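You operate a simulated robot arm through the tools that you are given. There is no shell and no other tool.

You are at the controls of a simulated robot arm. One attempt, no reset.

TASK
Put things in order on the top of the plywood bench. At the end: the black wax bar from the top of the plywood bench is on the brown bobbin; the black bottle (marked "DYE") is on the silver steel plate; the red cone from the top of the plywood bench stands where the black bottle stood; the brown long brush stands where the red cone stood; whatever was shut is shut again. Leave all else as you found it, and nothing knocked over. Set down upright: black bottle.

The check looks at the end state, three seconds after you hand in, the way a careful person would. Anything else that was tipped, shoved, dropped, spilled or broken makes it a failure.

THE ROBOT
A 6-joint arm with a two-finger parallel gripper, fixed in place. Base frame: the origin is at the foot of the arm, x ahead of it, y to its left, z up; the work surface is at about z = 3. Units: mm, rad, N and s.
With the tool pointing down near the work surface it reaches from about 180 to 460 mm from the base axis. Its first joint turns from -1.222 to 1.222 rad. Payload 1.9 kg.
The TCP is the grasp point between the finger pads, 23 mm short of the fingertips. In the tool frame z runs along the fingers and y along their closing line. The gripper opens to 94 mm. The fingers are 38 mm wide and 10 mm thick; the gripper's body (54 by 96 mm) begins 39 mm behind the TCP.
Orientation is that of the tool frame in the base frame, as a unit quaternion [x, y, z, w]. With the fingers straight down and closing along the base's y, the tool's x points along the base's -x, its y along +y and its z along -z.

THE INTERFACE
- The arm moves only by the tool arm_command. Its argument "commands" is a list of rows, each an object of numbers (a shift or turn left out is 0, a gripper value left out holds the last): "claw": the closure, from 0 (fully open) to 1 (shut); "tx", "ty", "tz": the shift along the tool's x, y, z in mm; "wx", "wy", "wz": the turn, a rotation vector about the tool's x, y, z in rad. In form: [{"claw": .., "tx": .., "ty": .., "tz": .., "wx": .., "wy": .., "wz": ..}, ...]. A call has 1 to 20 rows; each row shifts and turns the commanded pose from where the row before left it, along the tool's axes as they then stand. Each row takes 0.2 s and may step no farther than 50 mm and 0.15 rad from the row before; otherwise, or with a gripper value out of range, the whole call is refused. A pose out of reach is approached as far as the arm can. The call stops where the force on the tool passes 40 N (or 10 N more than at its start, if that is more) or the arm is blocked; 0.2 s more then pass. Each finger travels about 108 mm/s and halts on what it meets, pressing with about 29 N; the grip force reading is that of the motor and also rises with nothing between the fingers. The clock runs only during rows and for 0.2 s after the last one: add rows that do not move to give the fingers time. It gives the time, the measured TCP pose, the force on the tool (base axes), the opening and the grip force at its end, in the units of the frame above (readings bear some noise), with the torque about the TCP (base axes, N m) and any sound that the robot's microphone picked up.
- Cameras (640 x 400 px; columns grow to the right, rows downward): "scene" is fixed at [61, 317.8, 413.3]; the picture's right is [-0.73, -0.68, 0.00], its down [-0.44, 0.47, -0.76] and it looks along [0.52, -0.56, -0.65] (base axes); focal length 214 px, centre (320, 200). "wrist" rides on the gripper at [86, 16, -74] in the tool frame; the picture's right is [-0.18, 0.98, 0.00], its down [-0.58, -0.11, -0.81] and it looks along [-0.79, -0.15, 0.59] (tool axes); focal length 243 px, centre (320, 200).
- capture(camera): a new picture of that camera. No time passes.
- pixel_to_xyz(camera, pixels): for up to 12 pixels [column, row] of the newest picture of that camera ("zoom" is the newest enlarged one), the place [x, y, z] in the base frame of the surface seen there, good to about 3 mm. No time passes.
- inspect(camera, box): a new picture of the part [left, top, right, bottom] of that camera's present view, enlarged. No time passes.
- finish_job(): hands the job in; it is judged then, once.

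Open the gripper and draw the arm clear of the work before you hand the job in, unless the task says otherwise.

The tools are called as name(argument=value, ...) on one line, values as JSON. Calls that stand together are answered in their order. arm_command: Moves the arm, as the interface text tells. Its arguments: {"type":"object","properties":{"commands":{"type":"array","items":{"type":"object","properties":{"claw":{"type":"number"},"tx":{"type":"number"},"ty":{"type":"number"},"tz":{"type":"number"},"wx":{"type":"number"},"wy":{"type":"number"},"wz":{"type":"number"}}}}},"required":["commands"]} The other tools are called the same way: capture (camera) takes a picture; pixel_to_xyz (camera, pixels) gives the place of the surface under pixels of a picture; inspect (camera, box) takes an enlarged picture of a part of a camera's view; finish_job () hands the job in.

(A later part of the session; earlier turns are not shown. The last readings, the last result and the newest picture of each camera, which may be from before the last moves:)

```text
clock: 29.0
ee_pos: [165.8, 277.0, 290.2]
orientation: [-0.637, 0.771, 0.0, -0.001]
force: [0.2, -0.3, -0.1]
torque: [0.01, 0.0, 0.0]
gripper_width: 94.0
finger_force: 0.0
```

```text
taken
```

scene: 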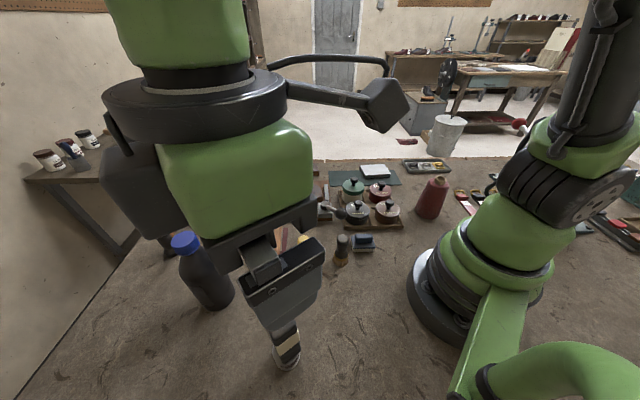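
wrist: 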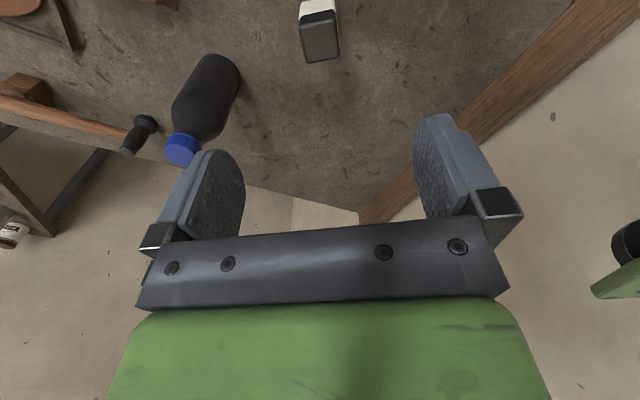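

Wax bar is on the bobbin. Now I turn the tool and move above the bottle (cap seen at (186,240) scene, about (330,308)).

arm_command(commands=[{"wz": 0.126}, {"wz": 0.126}, {"wz": 0.126}, {"wz": 0.126}, {"wz": 0.126}, {"tx": -33, "ty": -22}, {"tx": -33, "ty": -22}, {"tx": -33, "ty": -22}, {}])

capture(camera="wrist")

capture(camera="scene")

```text
clock: 31.0
ee_pos: [283.2, 297.3, 288.5]
orientation: [-0.367, 0.93, -0.001, -0.001]
force: [0.2, 0.7, -0.2]
torque: [0.0, 0.0, -0.04]
gripper_width: 94.1
finger_force: 0.0
```

```text
taken
```

wrist: 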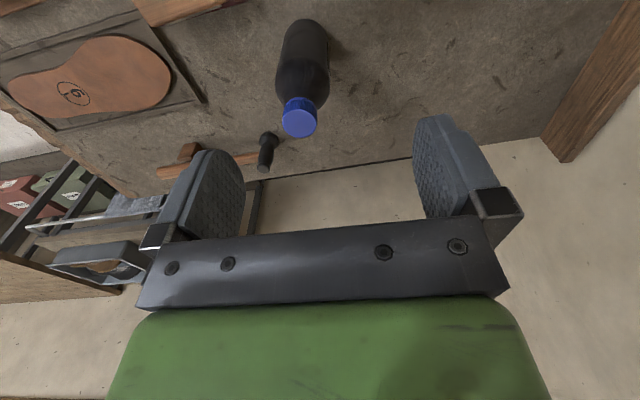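

```text
taken
```

scene: 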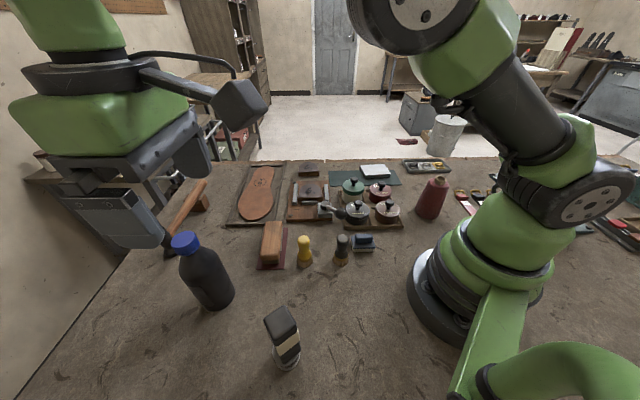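

The wax bar stands on the bobbin at (283,340) in the scene. I measure the bottle cap and shoulders from here.

inspect(camera="wrist", box=[250, 10, 360, 145])

inspect(camera="scene", box=[160, 220, 250, 320])

pixel_to_xyz(camera="wrist", pixels=[[285, 120], [315, 120], [300, 135], [299, 105], [299, 120], [290, 108], [310, 108], [290, 75], [318, 75], [305, 60], [303, 25], [325, 60]])

```text
2.96 times, centred on (305, 78) of wrist
```

zoom: 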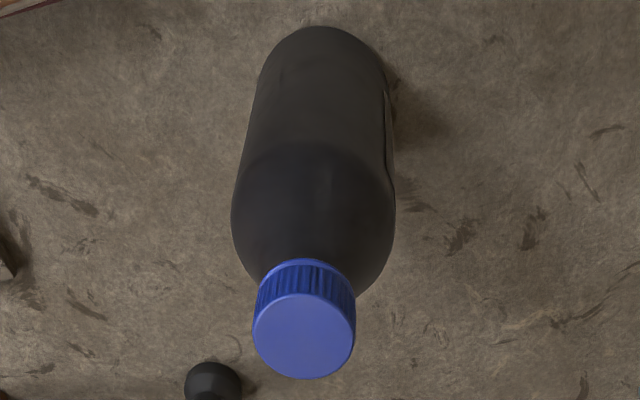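

```text
4.00 times, centred on (205, 270) of scene
```

zoom: 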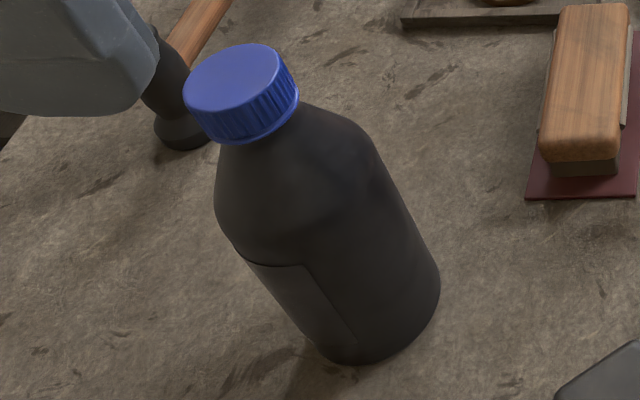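

```text
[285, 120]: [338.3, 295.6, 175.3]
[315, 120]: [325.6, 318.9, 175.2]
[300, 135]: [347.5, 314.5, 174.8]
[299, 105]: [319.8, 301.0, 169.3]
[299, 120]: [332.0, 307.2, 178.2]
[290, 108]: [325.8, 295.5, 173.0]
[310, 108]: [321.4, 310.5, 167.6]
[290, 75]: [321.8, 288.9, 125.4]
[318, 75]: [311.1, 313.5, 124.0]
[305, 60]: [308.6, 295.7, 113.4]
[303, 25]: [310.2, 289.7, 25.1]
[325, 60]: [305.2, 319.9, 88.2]
```

Cap: centre ≈ (332.5,307.5), top z≈175, ~35 mm wide. I sample the shoulder profile in the scene zoom to choose the grip height.

pixel_to_xyz(camera="zoom", pixels=[[270, 130], [250, 142], [260, 150], [280, 150], [300, 160], [290, 190], [300, 220], [320, 260], [340, 300], [360, 340], [240, 110], [245, 130]])

```text
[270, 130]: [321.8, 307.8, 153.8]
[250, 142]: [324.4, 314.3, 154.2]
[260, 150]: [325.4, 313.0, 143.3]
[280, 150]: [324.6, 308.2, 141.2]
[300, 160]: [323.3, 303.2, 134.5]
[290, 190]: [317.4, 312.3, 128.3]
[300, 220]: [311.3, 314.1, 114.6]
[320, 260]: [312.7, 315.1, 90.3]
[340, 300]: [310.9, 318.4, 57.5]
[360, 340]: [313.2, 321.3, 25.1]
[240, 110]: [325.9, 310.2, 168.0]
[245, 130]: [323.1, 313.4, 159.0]
```

Cap centre refined ≈ (335.5,309); neck narrow down to z≈138, so a cap grip at TCP z≈167 fits. I move over it.

arm_command(commands=[{"tx": -23.1, "ty": -13.6}, {"tx": -23.1, "ty": -13.6}, {"tz": 30}, {}])

capture(camera="wrist")

```text
clock: 32.0
ee_pos: [303.2, 303.3, 255.2]
orientation: [-0.367, 0.93, -0.001, -0.001]
force: [-0.7, -0.1, 0.7]
torque: [0.0, 0.0, 0.0]
gripper_width: 94.0
finger_force: 0.0
out of reach, approached as far as the arm can: row 1, 2
```

```text
taken
```

wrist: 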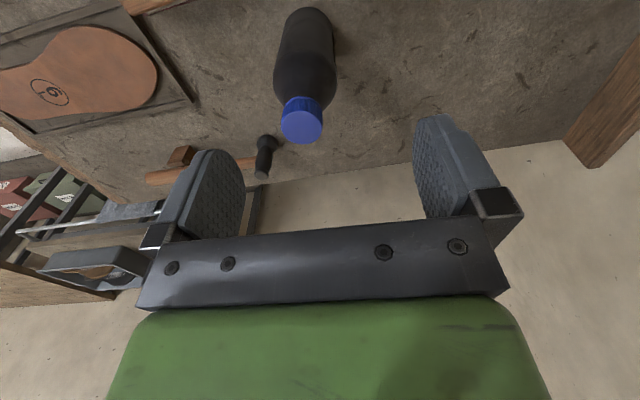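

At this height the straight-down pose is out of reach; I tilt the fingers outward (wy negative) to gain reach, keeping z≈255, well above the cap.

arm_command(commands=[{"wy": -0.1}, {"wy": -0.1}, {"wy": -0.1}, {}])

capture(camera="wrist")

capture(camera="scene")

```text
clock: 33.0
ee_pos: [303.5, 302.4, 255.8]
orientation: [-0.362, 0.92, 0.054, 0.139]
force: [-0.3, -0.6, -0.8]
torque: [-0.02, -0.02, -0.01]
gripper_width: 94.1
finger_force: 0.0
```

```text
taken
```

wrist: 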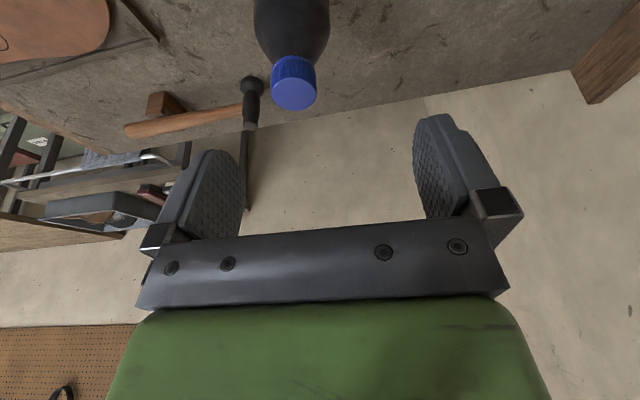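

```text
taken
```

scene: 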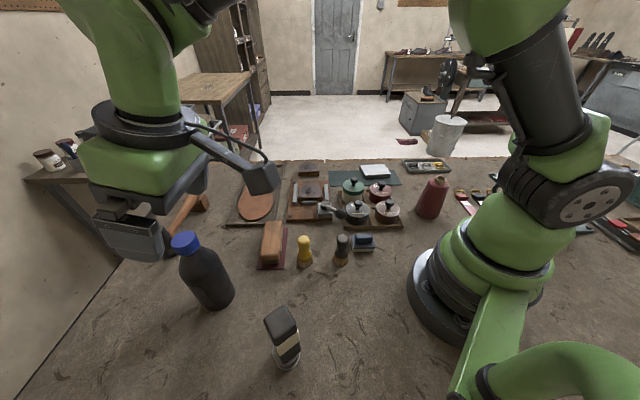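

Tilted by 0.3 rad outward. I re-measure the cap from this view at (293,92).

pixel_to_xyz(camera="wrist", pixels=[[275, 92], [312, 90], [294, 108], [293, 80], [293, 94], [280, 65], [308, 65], [294, 62], [294, 40]])

inspect(camera="wrist", box=[250, 20, 340, 120])

```text
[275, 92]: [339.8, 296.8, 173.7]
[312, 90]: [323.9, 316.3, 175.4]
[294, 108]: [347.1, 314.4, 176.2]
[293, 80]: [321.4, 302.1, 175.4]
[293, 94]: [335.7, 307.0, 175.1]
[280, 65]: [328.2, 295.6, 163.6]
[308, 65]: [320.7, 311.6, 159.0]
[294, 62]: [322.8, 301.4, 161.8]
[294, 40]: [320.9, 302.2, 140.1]
```

```text
4.00 times, centred on (295, 70) of wrist
```

zoom: 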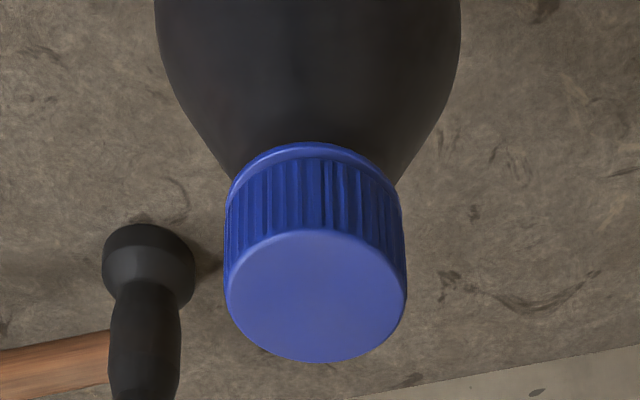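

Cap centre ≈ (335,308.2), 31 mm wide. I move the TCP to just above it at z=200 with the tilt kept.

arm_command(commands=[{"tx": -4.65, "ty": -8.6, "tz": 30.6}, {"tx": -4.65, "ty": -8.6, "tz": 30.6}, {}])

capture(camera="wrist")

capture(camera="scene")

```text
clock: 33.8
ee_pos: [336.1, 308.3, 200.1]
orientation: [-0.362, 0.92, 0.054, 0.139]
force: [-1.0, 0.4, -0.7]
torque: [0.01, 0.01, -0.03]
gripper_width: 94.1
finger_force: 0.0
```

```text
taken
```

wrist: 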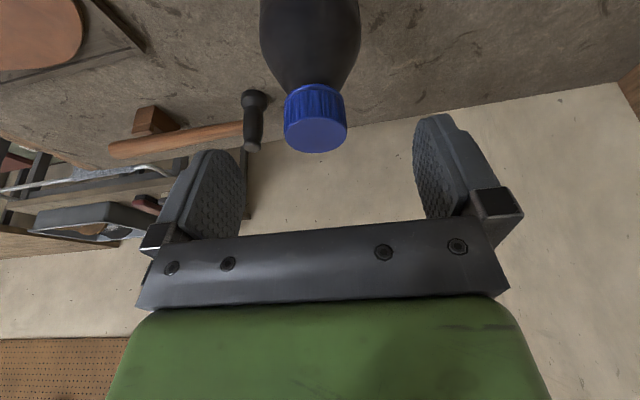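

```text
taken
```

scene: 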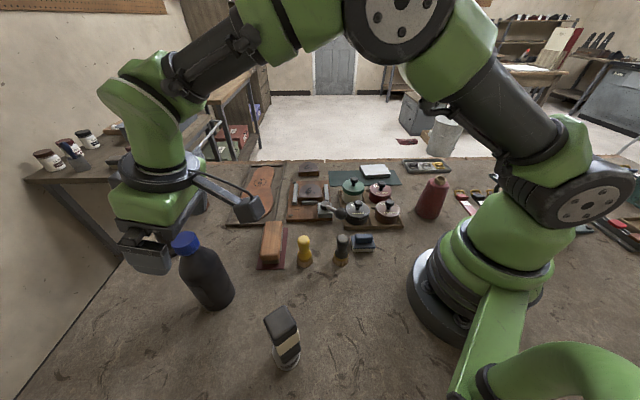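

In position above the cap. I descend vertically 33 mm and close gently on the cap.

arm_command(commands=[{"tx": 5.2, "ty": 0.3, "tz": 15.6}, {"tx": 5.2, "ty": 0.3, "tz": 15.6}, {}, {"claw": 0.3}, {"claw": 0.45}, {"claw": 0.55}, {"claw": 0.6}, {"claw": 0.65}, {"claw": 0.7}, {"claw": 0.8}, {"claw": 0.9}, {}, {}])

capture(camera="wrist")

capture(camera="scene")

```text
clock: 36.6
ee_pos: [333.8, 308.9, 168.8]
orientation: [-0.362, 0.92, 0.054, 0.139]
force: [0.8, -0.4, 0.1]
torque: [-0.11, -0.08, -0.03]
gripper_width: 30.8
finger_force: 28.9
```

```text
taken
```

wrist: 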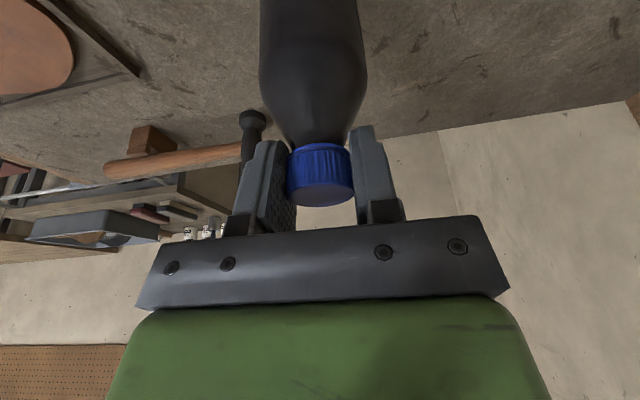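

```text
taken
```

scene: 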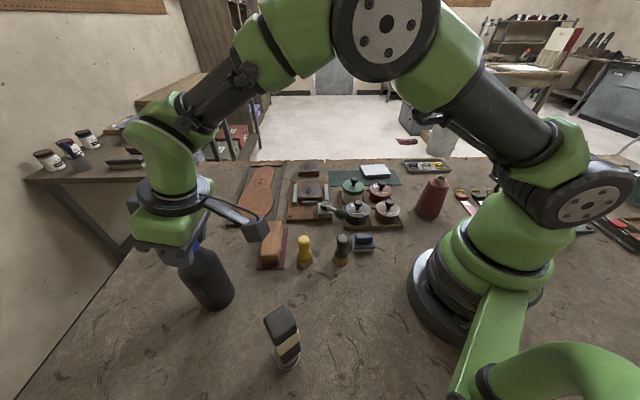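

Cap gripped (30.8 mm). I lift 10 mm first to feel the weight.

arm_command(commands=[{"tx": -1.5, "tz": -4.8}, {"tx": -1.5, "tz": -4.8}, {}, {}])

capture(camera="wrist")

inspect(camera="scene", box=[140, 200, 280, 320])

```text
clock: 37.6
ee_pos: [333.0, 307.8, 178.2]
orientation: [-0.363, 0.92, 0.054, 0.139]
force: [-0.1, 0.6, -3.7]
torque: [0.03, 0.0, -0.02]
gripper_width: 31.1
finger_force: 28.8
```

```text
taken
```

wrist: 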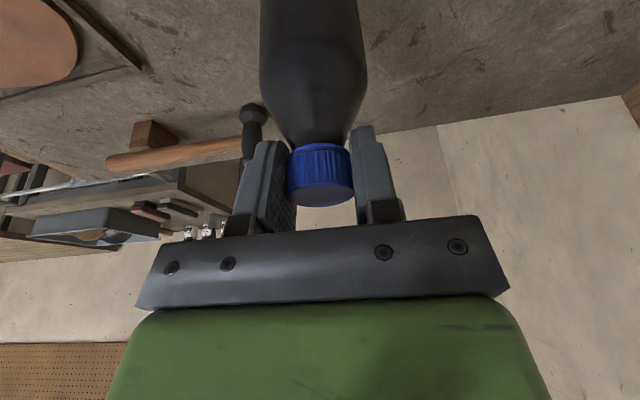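

```text
3.33 times, centred on (210, 260) of scene
```

zoom: 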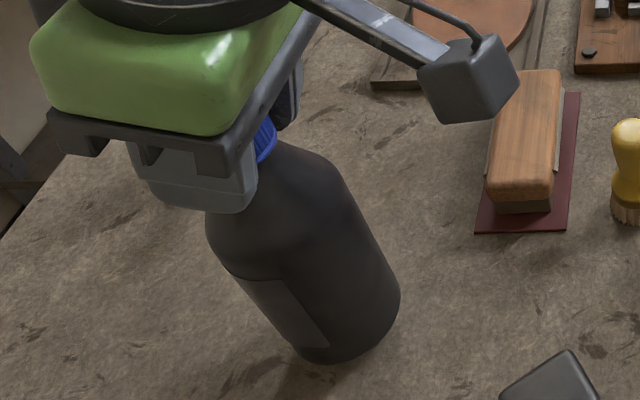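

The bottle hangs freely (≈3.7 N) and upright. I lift further while drawing inward to r≈400, bottle bottom about 120 mm up.

arm_command(commands=[{"tx": -8.85, "tz": -28.7}, {"tx": 9.3, "tz": -30.8}, {"tx": 9.3, "tz": -30.8}, {"tx": 9.3, "tz": -30.8}, {}])

capture(camera="scene")

```text
clock: 38.8
ee_pos: [292.0, 273.8, 288.7]
orientation: [-0.362, 0.92, 0.053, 0.138]
force: [0.2, -0.7, -2.9]
torque: [-0.01, 0.0, 0.02]
gripper_width: 30.9
finger_force: 29.1
```

```text
taken
```

scene: 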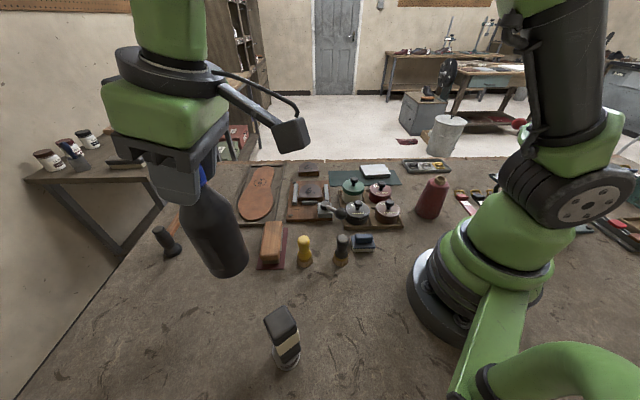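

I swing the bottle along an arc towards the steel plate (θ from 43° to −38°) at moderate speed, keeping tilt and height.

arm_command(commands=[{"tx": 1.49, "ty": -35.35, "tz": -0.46, "wx": 0.0261, "wz": 0.0844}, {"tx": 1.49, "ty": -35.35, "tz": -0.46, "wx": 0.0261, "wz": 0.0844}, {"tx": 1.49, "ty": -35.35, "tz": -0.46, "wx": 0.0261, "wz": 0.0844}, {"tx": 1.49, "ty": -35.35, "tz": -0.46, "wx": 0.0261, "wz": 0.0844}, {"tx": 1.49, "ty": -35.35, "tz": -0.46, "wx": 0.0261, "wz": 0.0844}, {"tx": 1.49, "ty": -35.35, "tz": -0.46, "wx": 0.0261, "wz": 0.0844}, {"tx": 1.49, "ty": -35.35, "tz": -0.46, "wx": 0.0261, "wz": 0.0844}, {"tx": 1.49, "ty": -35.35, "tz": -0.46, "wx": 0.0261, "wz": 0.0844}, {"tx": 1.49, "ty": -35.35, "tz": -0.46, "wx": 0.0261, "wz": 0.0844}, {"tx": 1.49, "ty": -35.35, "tz": -0.46, "wx": 0.0261, "wz": 0.0844}, {"tx": 1.49, "ty": -35.35, "tz": -0.46, "wx": 0.0261, "wz": 0.0844}, {"tx": 1.49, "ty": -35.35, "tz": -0.46, "wx": 0.0261, "wz": 0.0844}, {"tx": 1.49, "ty": -35.35, "tz": -0.46, "wx": 0.0261, "wz": 0.0844}, {"tx": 1.49, "ty": -35.35, "tz": -0.46, "wx": 0.0261, "wz": 0.0844}, {"tx": 1.49, "ty": -35.35, "tz": -0.46, "wx": 0.0261, "wz": 0.0844}, {"tx": 1.49, "ty": -35.35, "tz": -0.46, "wx": 0.0261, "wz": 0.0844}, {}])

capture(camera="scene")

capture(camera="wrist")

```text
clock: 42.4
ee_pos: [314.6, -248.8, 287.7]
orientation: [0.323, 0.934, -0.051, 0.142]
force: [-0.4, -0.9, -3.6]
torque: [-0.01, -0.01, 0.0]
gripper_width: 30.8
finger_force: 29.2
```

```text
taken
```

scene: 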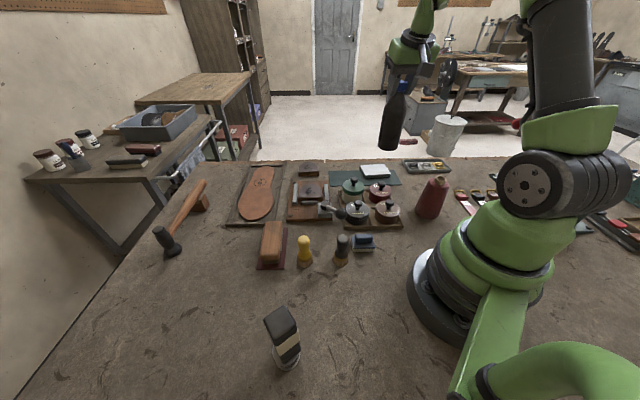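

```text
taken
```

wrist: 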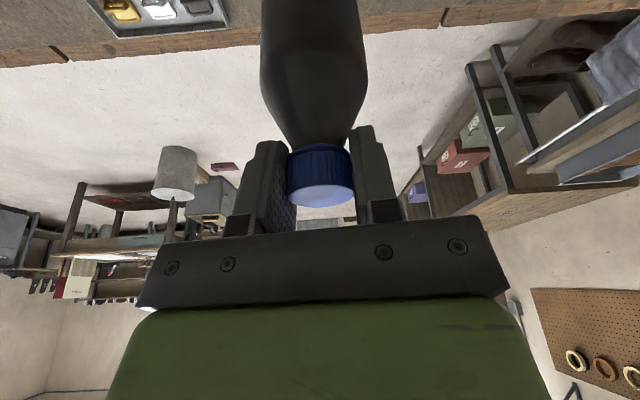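

The plate is visible in the scene at (374,171). I zoom in and measure its corners precisely.

inspect(camera="scene", box=[340, 150, 420, 200])

```text
8.00 times, centred on (380, 175) of scene
```

zoom: 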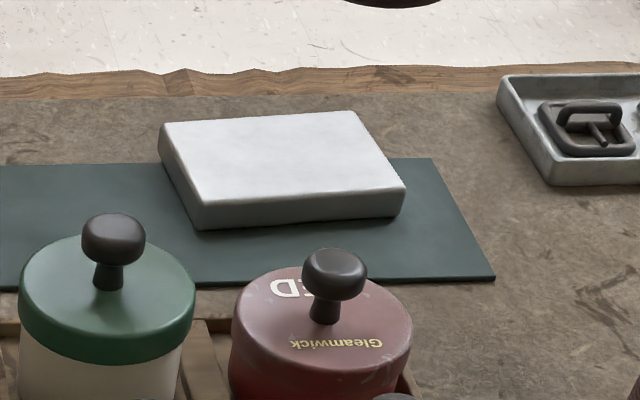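

pixel_to_xyz(camera="zoom", pixels=[[167, 125], [352, 113], [402, 185], [200, 200], [280, 155], [260, 118], [300, 190], [182, 165], [378, 150], [230, 240], [250, 180], [320, 130]])

```text
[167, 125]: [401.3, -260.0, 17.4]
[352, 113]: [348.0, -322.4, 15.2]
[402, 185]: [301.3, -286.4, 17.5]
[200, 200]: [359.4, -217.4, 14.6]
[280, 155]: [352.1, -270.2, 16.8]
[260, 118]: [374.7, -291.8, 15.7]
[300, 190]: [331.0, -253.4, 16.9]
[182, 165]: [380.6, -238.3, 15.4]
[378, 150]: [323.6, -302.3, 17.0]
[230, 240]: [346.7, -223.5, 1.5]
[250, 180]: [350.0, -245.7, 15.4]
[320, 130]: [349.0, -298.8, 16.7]
```

Plate: centre ≈ (351.5,−271.3), top z≈17, about 85×59 mm. I move the bottle over it, going outward and down to TCP z=240 (bottle bottom ≈75).

arm_command(commands=[{"tx": -9, "ty": 1.8, "tz": 19.4}, {"tx": -9, "ty": 1.8, "tz": 19.4}, {"tx": -8.8, "ty": 1.8, "tz": 19.4}, {}])

capture(camera="scene")

capture(camera="wrist")

```text
clock: 43.4
ee_pos: [350.8, -271.4, 242.7]
orientation: [0.322, 0.935, -0.05, 0.141]
force: [0.6, 0.1, -3.0]
torque: [0.02, -0.01, 0.02]
gripper_width: 31.0
finger_force: 29.1
```

```text
taken
```

scene: 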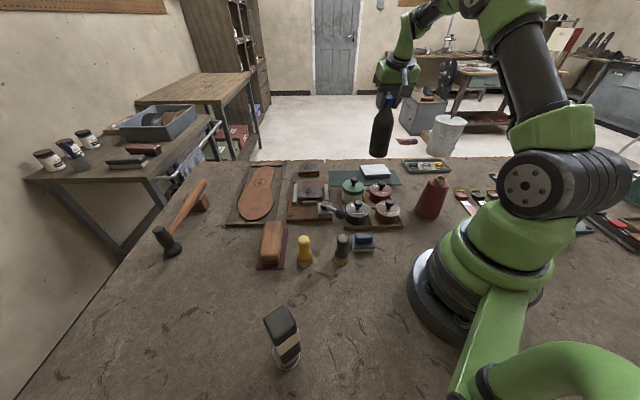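

```text
taken
```

wrist: 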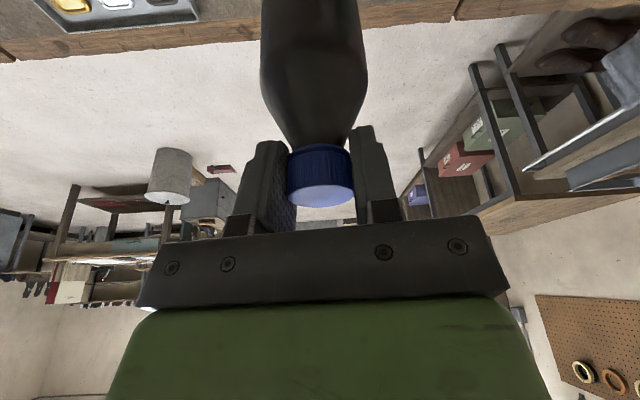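

In position over the plate. I descend to TCP z≈196 (bottle bottom ≈30) and look.

arm_command(commands=[{"tx": 7, "tz": 22.3}, {"tx": 6.9, "tz": 22.2}, {}])

capture(camera="scene")

inspect(camera="scene", box=[340, 130, 420, 190])

```text
clock: 44.2
ee_pos: [351.2, -271.5, 196.8]
orientation: [0.323, 0.934, -0.052, 0.141]
force: [0.3, 0.7, -2.1]
torque: [0.0, 0.03, 0.02]
gripper_width: 31.0
finger_force: 28.9
```

```text
taken
```

scene: 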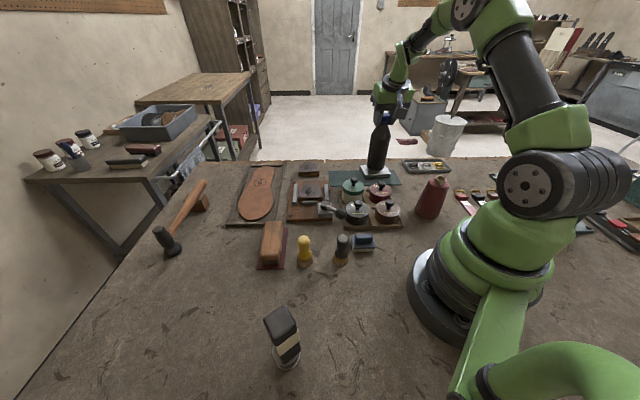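

```text
6.67 times, centred on (380, 160) of scene
```

zoom: 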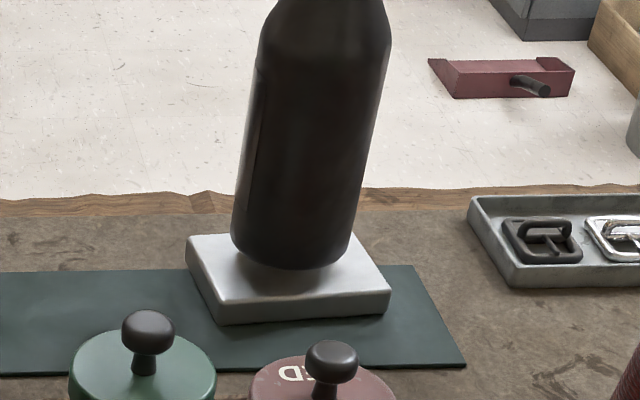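

I query bottle base outline and plate corners in this same zoom to judge the centring.

pixel_to_xyz(camera="zoom", pixels=[[236, 225], [352, 220], [293, 262], [293, 230], [264, 255], [325, 255], [193, 240], [384, 285], [228, 298], [342, 236], [310, 288], [205, 268]])

```text
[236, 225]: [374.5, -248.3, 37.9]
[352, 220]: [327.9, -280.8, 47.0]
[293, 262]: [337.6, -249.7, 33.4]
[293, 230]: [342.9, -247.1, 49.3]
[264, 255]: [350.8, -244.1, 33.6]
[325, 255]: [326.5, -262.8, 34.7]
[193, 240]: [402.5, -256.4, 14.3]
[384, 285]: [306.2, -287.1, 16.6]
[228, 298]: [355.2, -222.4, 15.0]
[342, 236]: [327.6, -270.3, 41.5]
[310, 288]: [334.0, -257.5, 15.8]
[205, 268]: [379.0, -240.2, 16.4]
```

Centring is within about 2 mm across the plate; along the plate I add 2 mm. I lower to near contact and then creep down.

arm_command(commands=[{"ty": 2, "tx": 1.2, "tz": 3.8}, {"tx": 1.2, "tz": 3.8}, {"tx": 0.45, "tz": 1.4}, {}])

inspect(camera="scene", box=[340, 130, 420, 190])

```text
clock: 45.2
ee_pos: [353.6, -270.6, 186.9]
orientation: [0.322, 0.934, -0.051, 0.142]
force: [-3.1, 0.6, 12.9]
torque: [0.51, 0.52, 0.06]
gripper_width: 30.9
finger_force: 28.6
```

```text
6.67 times, centred on (380, 160) of scene
```

zoom: 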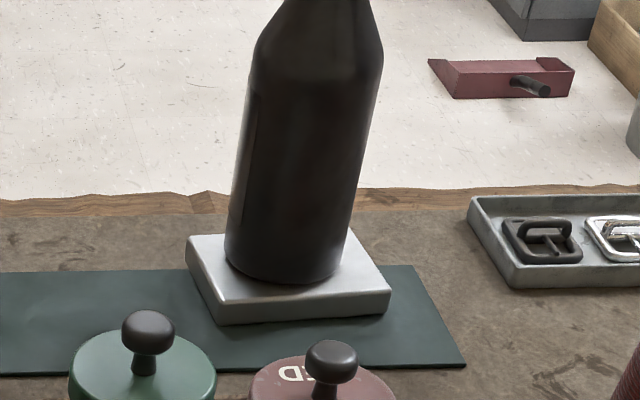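

Contact at z=186.9 with a torque suggesting one edge touches first. I check the wrist view and lower slightly to let it seat.

arm_command(commands=[{"tx": 0.2, "tz": 0.7}, {}])

capture(camera="wrist")

inspect(camera="scene", box=[350, 90, 420, 190])

```text
clock: 45.8
ee_pos: [354.3, -272.3, 187.1]
orientation: [0.322, 0.935, -0.051, 0.143]
force: [-0.6, -1.8, 26.8]
torque: [0.25, 0.22, -0.04]
gripper_width: 31.2
finger_force: 28.9
```

```text
taken
```

wrist: 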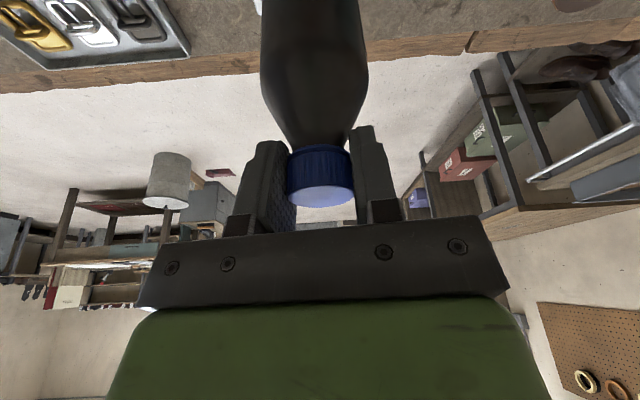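

```text
4.00 times, centred on (385, 140) of scene
```

zoom: 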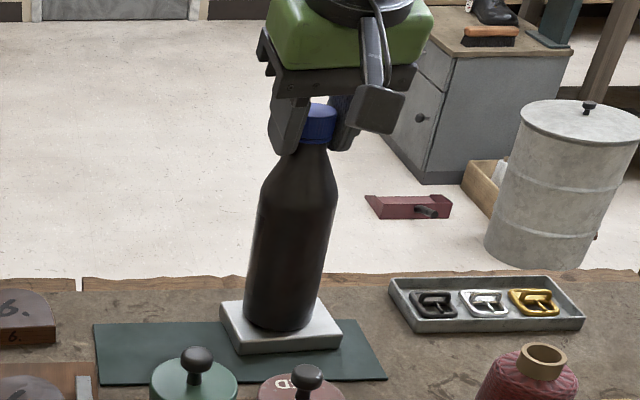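

Seated (26.8 N down, small torque). I ease up slightly and open the fingers gradually.

arm_command(commands=[{"tx": -0.15, "tz": -0.5}, {}, {"claw": 0.68}, {"claw": 0.66}, {"claw": 0.64}, {"claw": 0.6}, {"claw": 0.5}, {"claw": 0.35}, {"claw": 0.2}, {"claw": 0.0}, {}, {}])

capture(camera="wrist")

inspect(camera="scene", box=[350, 90, 420, 190])

```text
clock: 48.4
ee_pos: [353.1, -270.9, 185.6]
orientation: [0.322, 0.935, -0.051, 0.141]
force: [0.6, 0.7, 0.5]
torque: [0.0, 0.0, -0.01]
gripper_width: 94.0
finger_force: 0.0
```

```text
taken
```

wrist: 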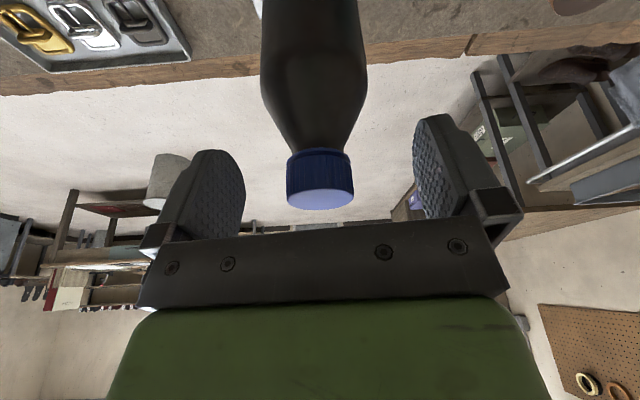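

```text
4.00 times, centred on (385, 140) of scene
```

zoom: 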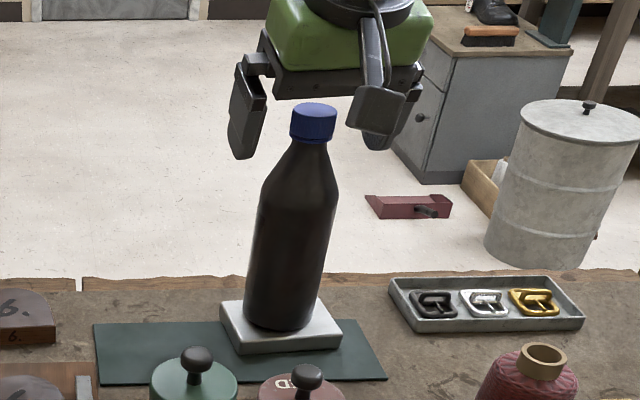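

The bottle stands on the plate. I rise straight up, then straighten the tool and draw back.

arm_command(commands=[{"tx": -4.5, "tz": -14.3}, {"tx": -9, "tz": -28.6}, {"tx": -9, "tz": -28.6}, {"tx": 30, "tz": -15}, {"tx": 30, "tz": -15}, {"tx": 30, "tz": -9}, {}])

capture(camera="scene")

capture(camera="wrist")

```text
clock: 50.0
ee_pos: [276.3, -209.1, 271.2]
orientation: [0.322, 0.935, -0.05, 0.141]
force: [-0.8, -0.3, -0.6]
torque: [-0.01, 0.02, -0.01]
gripper_width: 93.9
finger_force: 0.1
```

```text
taken
```

scene: 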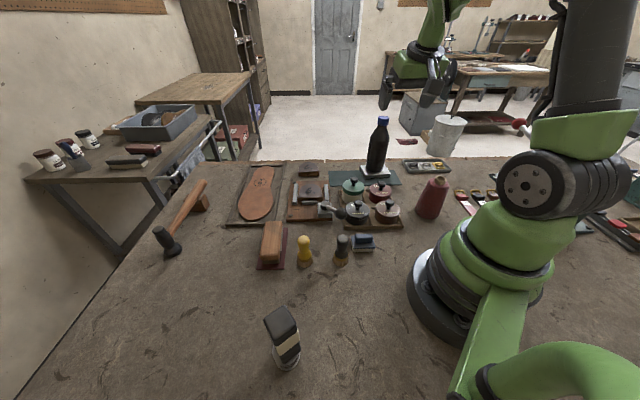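

```text
taken
```

wrist: 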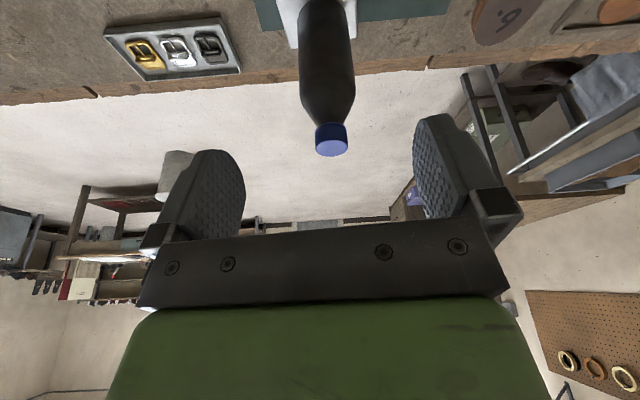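

Bottle done. Next I measure the red cone in the scene view.

inspect(camera="scene", box=[405, 165, 465, 225])

```text
6.67 times, centred on (435, 195) of scene
```

zoom: 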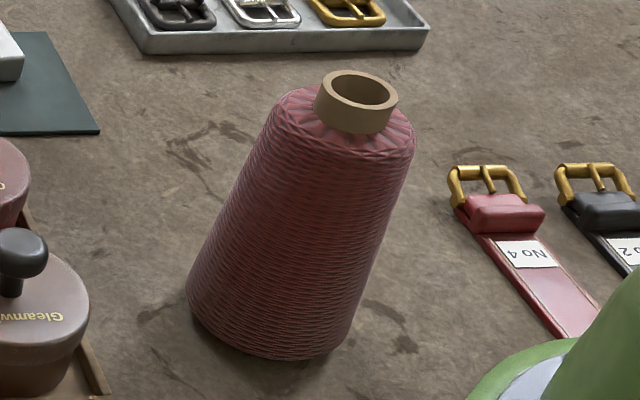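

pixel_to_xyz(camera="zoom", pixels=[[356, 128], [325, 100], [392, 105], [345, 150], [285, 120], [405, 150], [330, 170], [300, 220], [275, 280], [260, 340], [200, 300], [335, 320]])

```text
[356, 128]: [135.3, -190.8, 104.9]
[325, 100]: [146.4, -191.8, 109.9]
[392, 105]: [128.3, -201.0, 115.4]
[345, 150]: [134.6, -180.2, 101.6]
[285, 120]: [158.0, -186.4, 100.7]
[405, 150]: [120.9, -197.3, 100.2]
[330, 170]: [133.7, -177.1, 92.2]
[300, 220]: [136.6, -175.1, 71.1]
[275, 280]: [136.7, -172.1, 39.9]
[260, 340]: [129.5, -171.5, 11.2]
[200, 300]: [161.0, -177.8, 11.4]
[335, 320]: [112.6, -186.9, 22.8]
```

Cone: centre ≈ (138.5,−199.5), body to z≈101, tube to z≈115. I reduce the tilt to 0.15, turn toward the cone's bearing, and move above it at z≈260.

arm_command(commands=[{"wy": 0.146}, {"wx": 0.0148, "wz": 0.0979}, {"wx": 0.0148, "wz": 0.0979}, {"wx": 0.0148, "wz": 0.0979}, {"tx": 21.8, "ty": -26.9, "tz": -0.5}, {"tx": 21.8, "ty": -26.9, "tz": -0.5}, {"tx": 21.8, "ty": -26.9, "tz": -0.5}, {"tx": 21.8, "ty": -26.9, "tz": -0.5}, {}])

capture(camera="wrist")

capture(camera="scene")

```text
clock: 52.0
ee_pos: [139.7, -200.2, 258.0]
orientation: [0.462, 0.883, -0.036, 0.07]
force: [0.3, 0.5, -0.7]
torque: [0.0, 0.01, 0.0]
gripper_width: 94.0
finger_force: 0.0
```

```text
taken
```

wrist: 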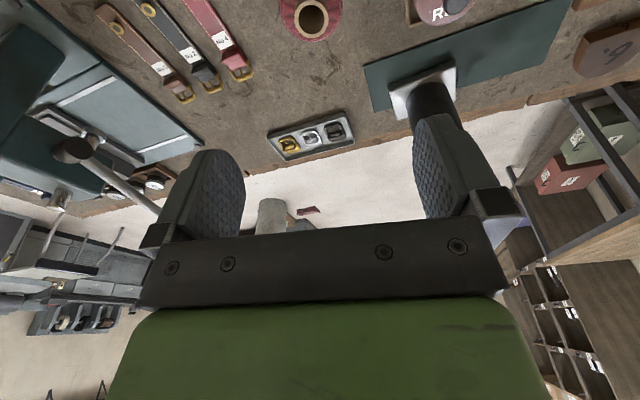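

```text
taken
```

scene: 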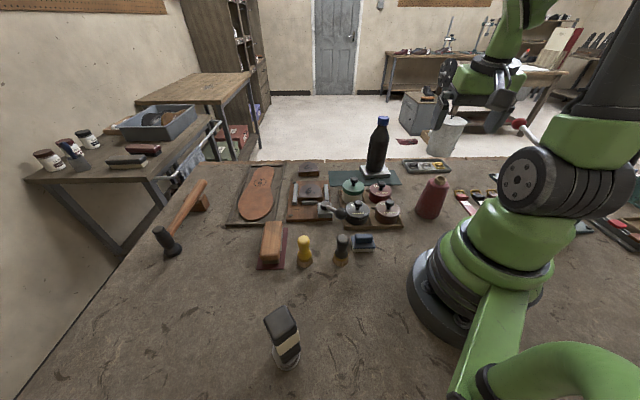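

I measure the cone's tube ring and rim from above.

inspect(camera="wrist", box=[270, 0, 350, 50])

pixel_to_xyz(camera="wrist", pixels=[[296, 18], [327, 18], [311, 34], [311, 3], [285, 18], [340, 14], [313, 40], [312, 20]])

```text
8.00 times, centred on (310, 25) of wrist
```

zoom: 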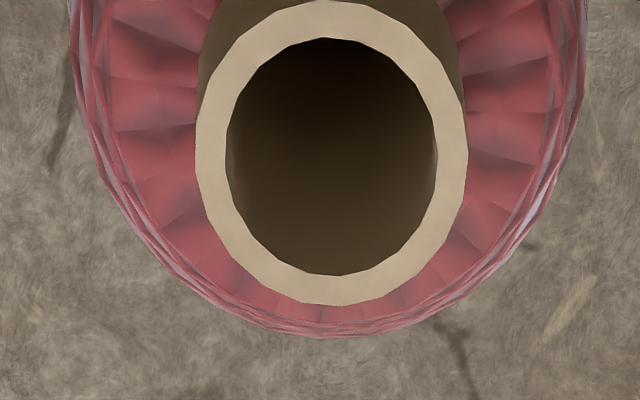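

```text
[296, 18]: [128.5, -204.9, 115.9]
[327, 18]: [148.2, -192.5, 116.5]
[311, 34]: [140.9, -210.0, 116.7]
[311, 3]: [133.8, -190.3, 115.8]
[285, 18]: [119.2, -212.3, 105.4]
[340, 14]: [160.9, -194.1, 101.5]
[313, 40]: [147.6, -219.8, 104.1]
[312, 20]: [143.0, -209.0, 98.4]
```

Cone centre ≈ (138.2,−199.6), rim radius ≈23, tube top z=116. I descend around the cone to TCP z≈98 and stop to look before closing.

arm_command(commands=[{"tx": 6.6, "ty": -0.26, "tz": 39.4}, {"tx": 6.6, "ty": -0.26, "tz": 39.4}, {"tx": 6.6, "ty": -0.26, "tz": 39.4}, {"tx": 6.6, "ty": -0.26, "tz": 39.4}, {}])

capture(camera="wrist")

capture(camera="scene")

```text
clock: 53.2
ee_pos: [136.9, -197.1, 98.4]
orientation: [0.462, 0.883, -0.037, 0.068]
force: [0.1, 0.5, 0.3]
torque: [-0.02, 0.0, -0.03]
gripper_width: 94.1
finger_force: 0.0
```

```text
taken
```

wrist: 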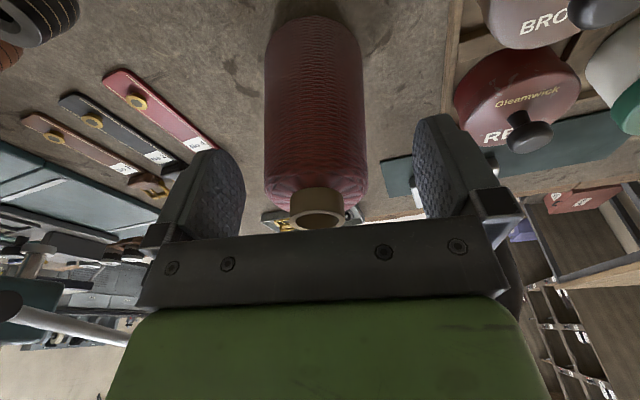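

```text
taken
```

scene: 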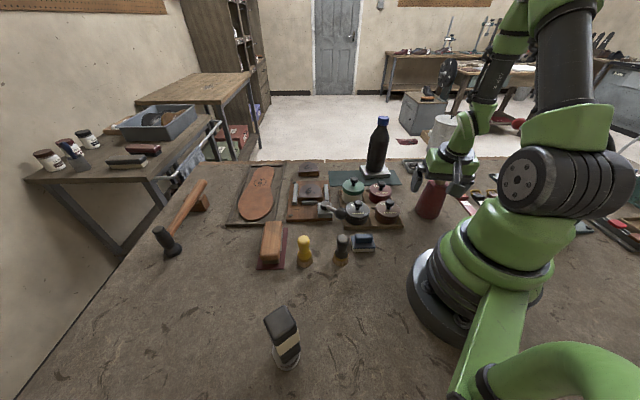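

Cone sits between the open fingers, about 2.5 mm outward of the TCP. I nudge outward and close gently.

arm_command(commands=[{"tx": -2.5}, {"claw": 0.25}, {"claw": 0.35}, {"claw": 0.4}, {"claw": 0.43}, {"claw": 0.46}, {"claw": 0.49}, {"claw": 0.52}, {"claw": 0.6}, {"claw": 0.7}, {}, {}])

capture(camera="wrist")

```text
clock: 55.8
ee_pos: [139.6, -198.6, 99.3]
orientation: [0.461, 0.884, -0.037, 0.069]
force: [0.1, -0.4, 0.9]
torque: [-0.04, -0.12, -0.02]
gripper_width: 52.4
finger_force: 29.0
```

```text
taken
```

wrist: 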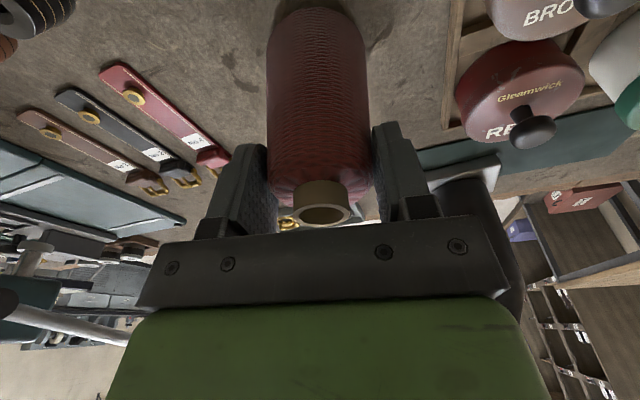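

Gripped at 52.4 mm. I lift 10 mm and check the load.

arm_command(commands=[{"tx": -0.8, "tz": -4.9}, {"tx": -0.8, "tz": -4.9}, {}, {}])

capture(camera="wrist")

inspect(camera="scene", box=[390, 140, 490, 240])

```text
clock: 56.8
ee_pos: [139.7, -201.0, 109.2]
orientation: [0.462, 0.883, -0.038, 0.069]
force: [-3.4, -1.7, 5.0]
torque: [-0.18, 0.34, -0.01]
gripper_width: 51.1
finger_force: 28.9
```

```text
taken
```

wrist: 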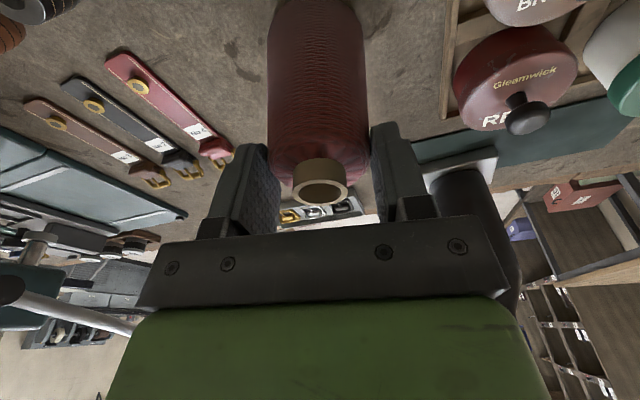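

```text
4.00 times, centred on (440, 190) of scene
```

zoom: 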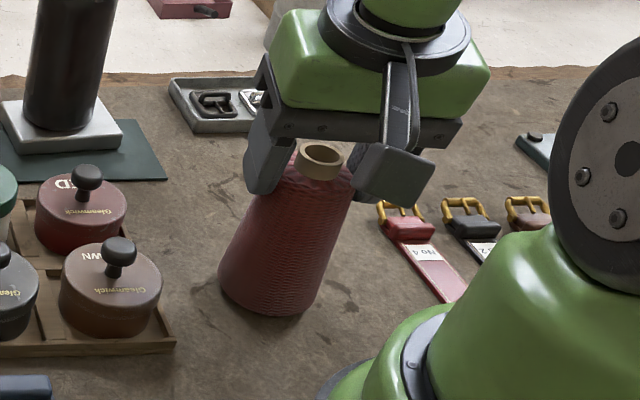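

The width fell to 51.1 and the tube moved in the view: the fingers slid up the tapered body and the cone stayed on the bench. I open, and will grip the straight cardboard tube at the top instead.

arm_command(commands=[{"claw": 0.42}, {"claw": 0.35}, {"claw": 0.2}, {"claw": 0.0}, {}, {"tx": -1.6, "tz": -9.9}, {"tx": -1.6, "tz": -9.9}, {}])

capture(camera="wrist")

inspect(camera="scene", box=[390, 140, 490, 240])

```text
clock: 58.6
ee_pos: [140.4, -201.2, 130.1]
orientation: [0.461, 0.884, -0.036, 0.069]
force: [-0.1, 0.3, -0.4]
torque: [-0.01, 0.0, -0.02]
gripper_width: 94.0
finger_force: 0.2
```

```text
taken
```

wrist: 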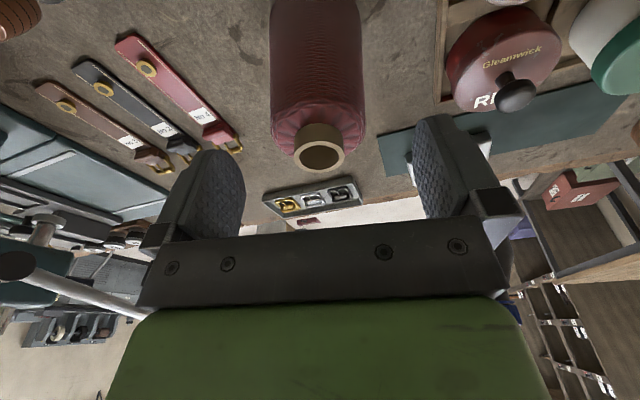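

```text
4.00 times, centred on (440, 190) of scene
```

zoom: 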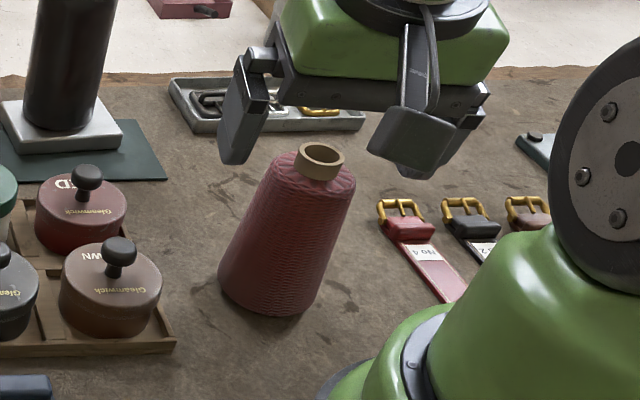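

The cone still stands in place. I zoom on the tube to measure its base and top heights.

inspect(camera="wrist", box=[265, 90, 375, 180])

```text
4.44 times, centred on (320, 135) of wrist
```

zoom: 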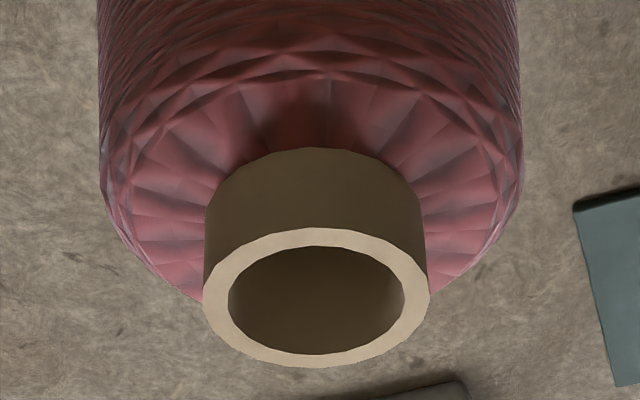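

pixel_to_xyz(camera="zoom", pixels=[[315, 165], [315, 220], [315, 237], [315, 145], [315, 120], [315, 90], [150, 180], [480, 180], [215, 300], [418, 295], [312, 358], [190, 260]])

```text
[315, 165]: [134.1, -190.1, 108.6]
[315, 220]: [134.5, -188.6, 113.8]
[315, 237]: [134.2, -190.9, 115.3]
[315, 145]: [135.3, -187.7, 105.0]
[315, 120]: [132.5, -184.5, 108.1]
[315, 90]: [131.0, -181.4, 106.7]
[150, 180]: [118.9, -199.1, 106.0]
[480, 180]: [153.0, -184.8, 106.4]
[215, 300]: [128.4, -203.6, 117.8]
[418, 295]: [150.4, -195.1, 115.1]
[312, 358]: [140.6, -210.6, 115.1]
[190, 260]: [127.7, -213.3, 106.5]
```

Tube stands out from z≈106 to 115.5, 25 mm wide. I put the fingertips at z≈108 around it (centring them on the tube) and close.

arm_command(commands=[{"tx": 4.84, "ty": -0.8, "tz": -1.4}, {"claw": 0.4}, {"claw": 0.55}, {"claw": 0.62}, {"claw": 0.66}, {"claw": 0.7}, {"claw": 0.73}, {"claw": 0.78}, {"claw": 0.88}, {}, {}])

capture(camera="wrist")

inspect(camera="scene", box=[390, 140, 490, 240])

```text
clock: 60.9
ee_pos: [137.0, -197.5, 130.3]
orientation: [0.461, 0.884, -0.038, 0.07]
force: [0.3, 2.0, 8.7]
torque: [0.16, 0.08, -0.04]
gripper_width: 42.2
finger_force: 29.2
stopped in row 11: the force on the tool passed its limit at 40 N (the readings are from after the stop); the commanded pose is now the measured one
```

```text
taken
```

wrist: 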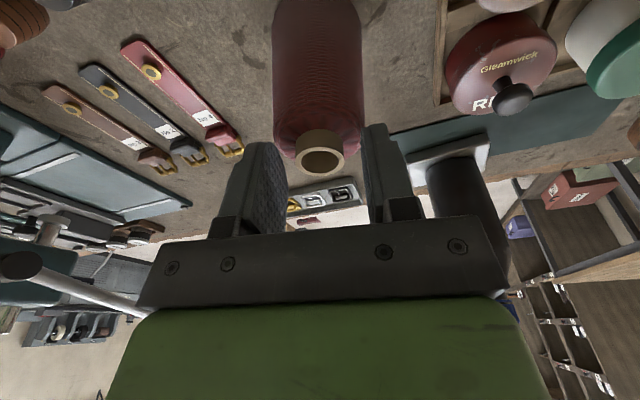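

```text
4.00 times, centred on (440, 190) of scene
```

zoom: 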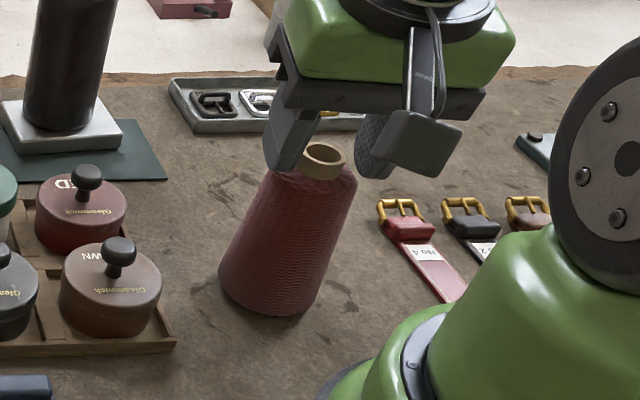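

The fingertips met the yarn shoulder (width 42.2, upward force). I open, raise 3 mm, and try again with the tips higher on the tube.

arm_command(commands=[{"claw": 0.4}, {"claw": 0.3}, {"tx": -0.5, "tz": -3}, {}, {"claw": 0.5}, {"claw": 0.56}, {"claw": 0.6}, {"claw": 0.64}, {"claw": 0.68}, {"claw": 0.71}, {"claw": 0.74}, {}])

inspect(camera="wrist", box=[220, 80, 420, 220])

```text
clock: 63.5
ee_pos: [135.9, -198.7, 133.4]
orientation: [0.461, 0.884, -0.037, 0.07]
force: [3.8, 4.8, 23.9]
torque: [0.13, -0.17, 0.0]
gripper_width: 37.0
finger_force: 29.1
```

```text
2.86 times, centred on (320, 150) of wrist
```

zoom: 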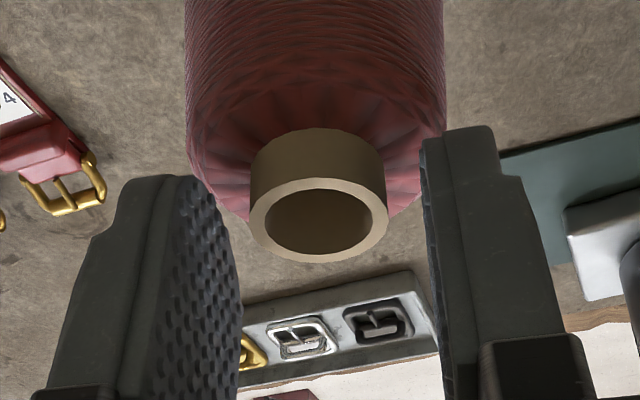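

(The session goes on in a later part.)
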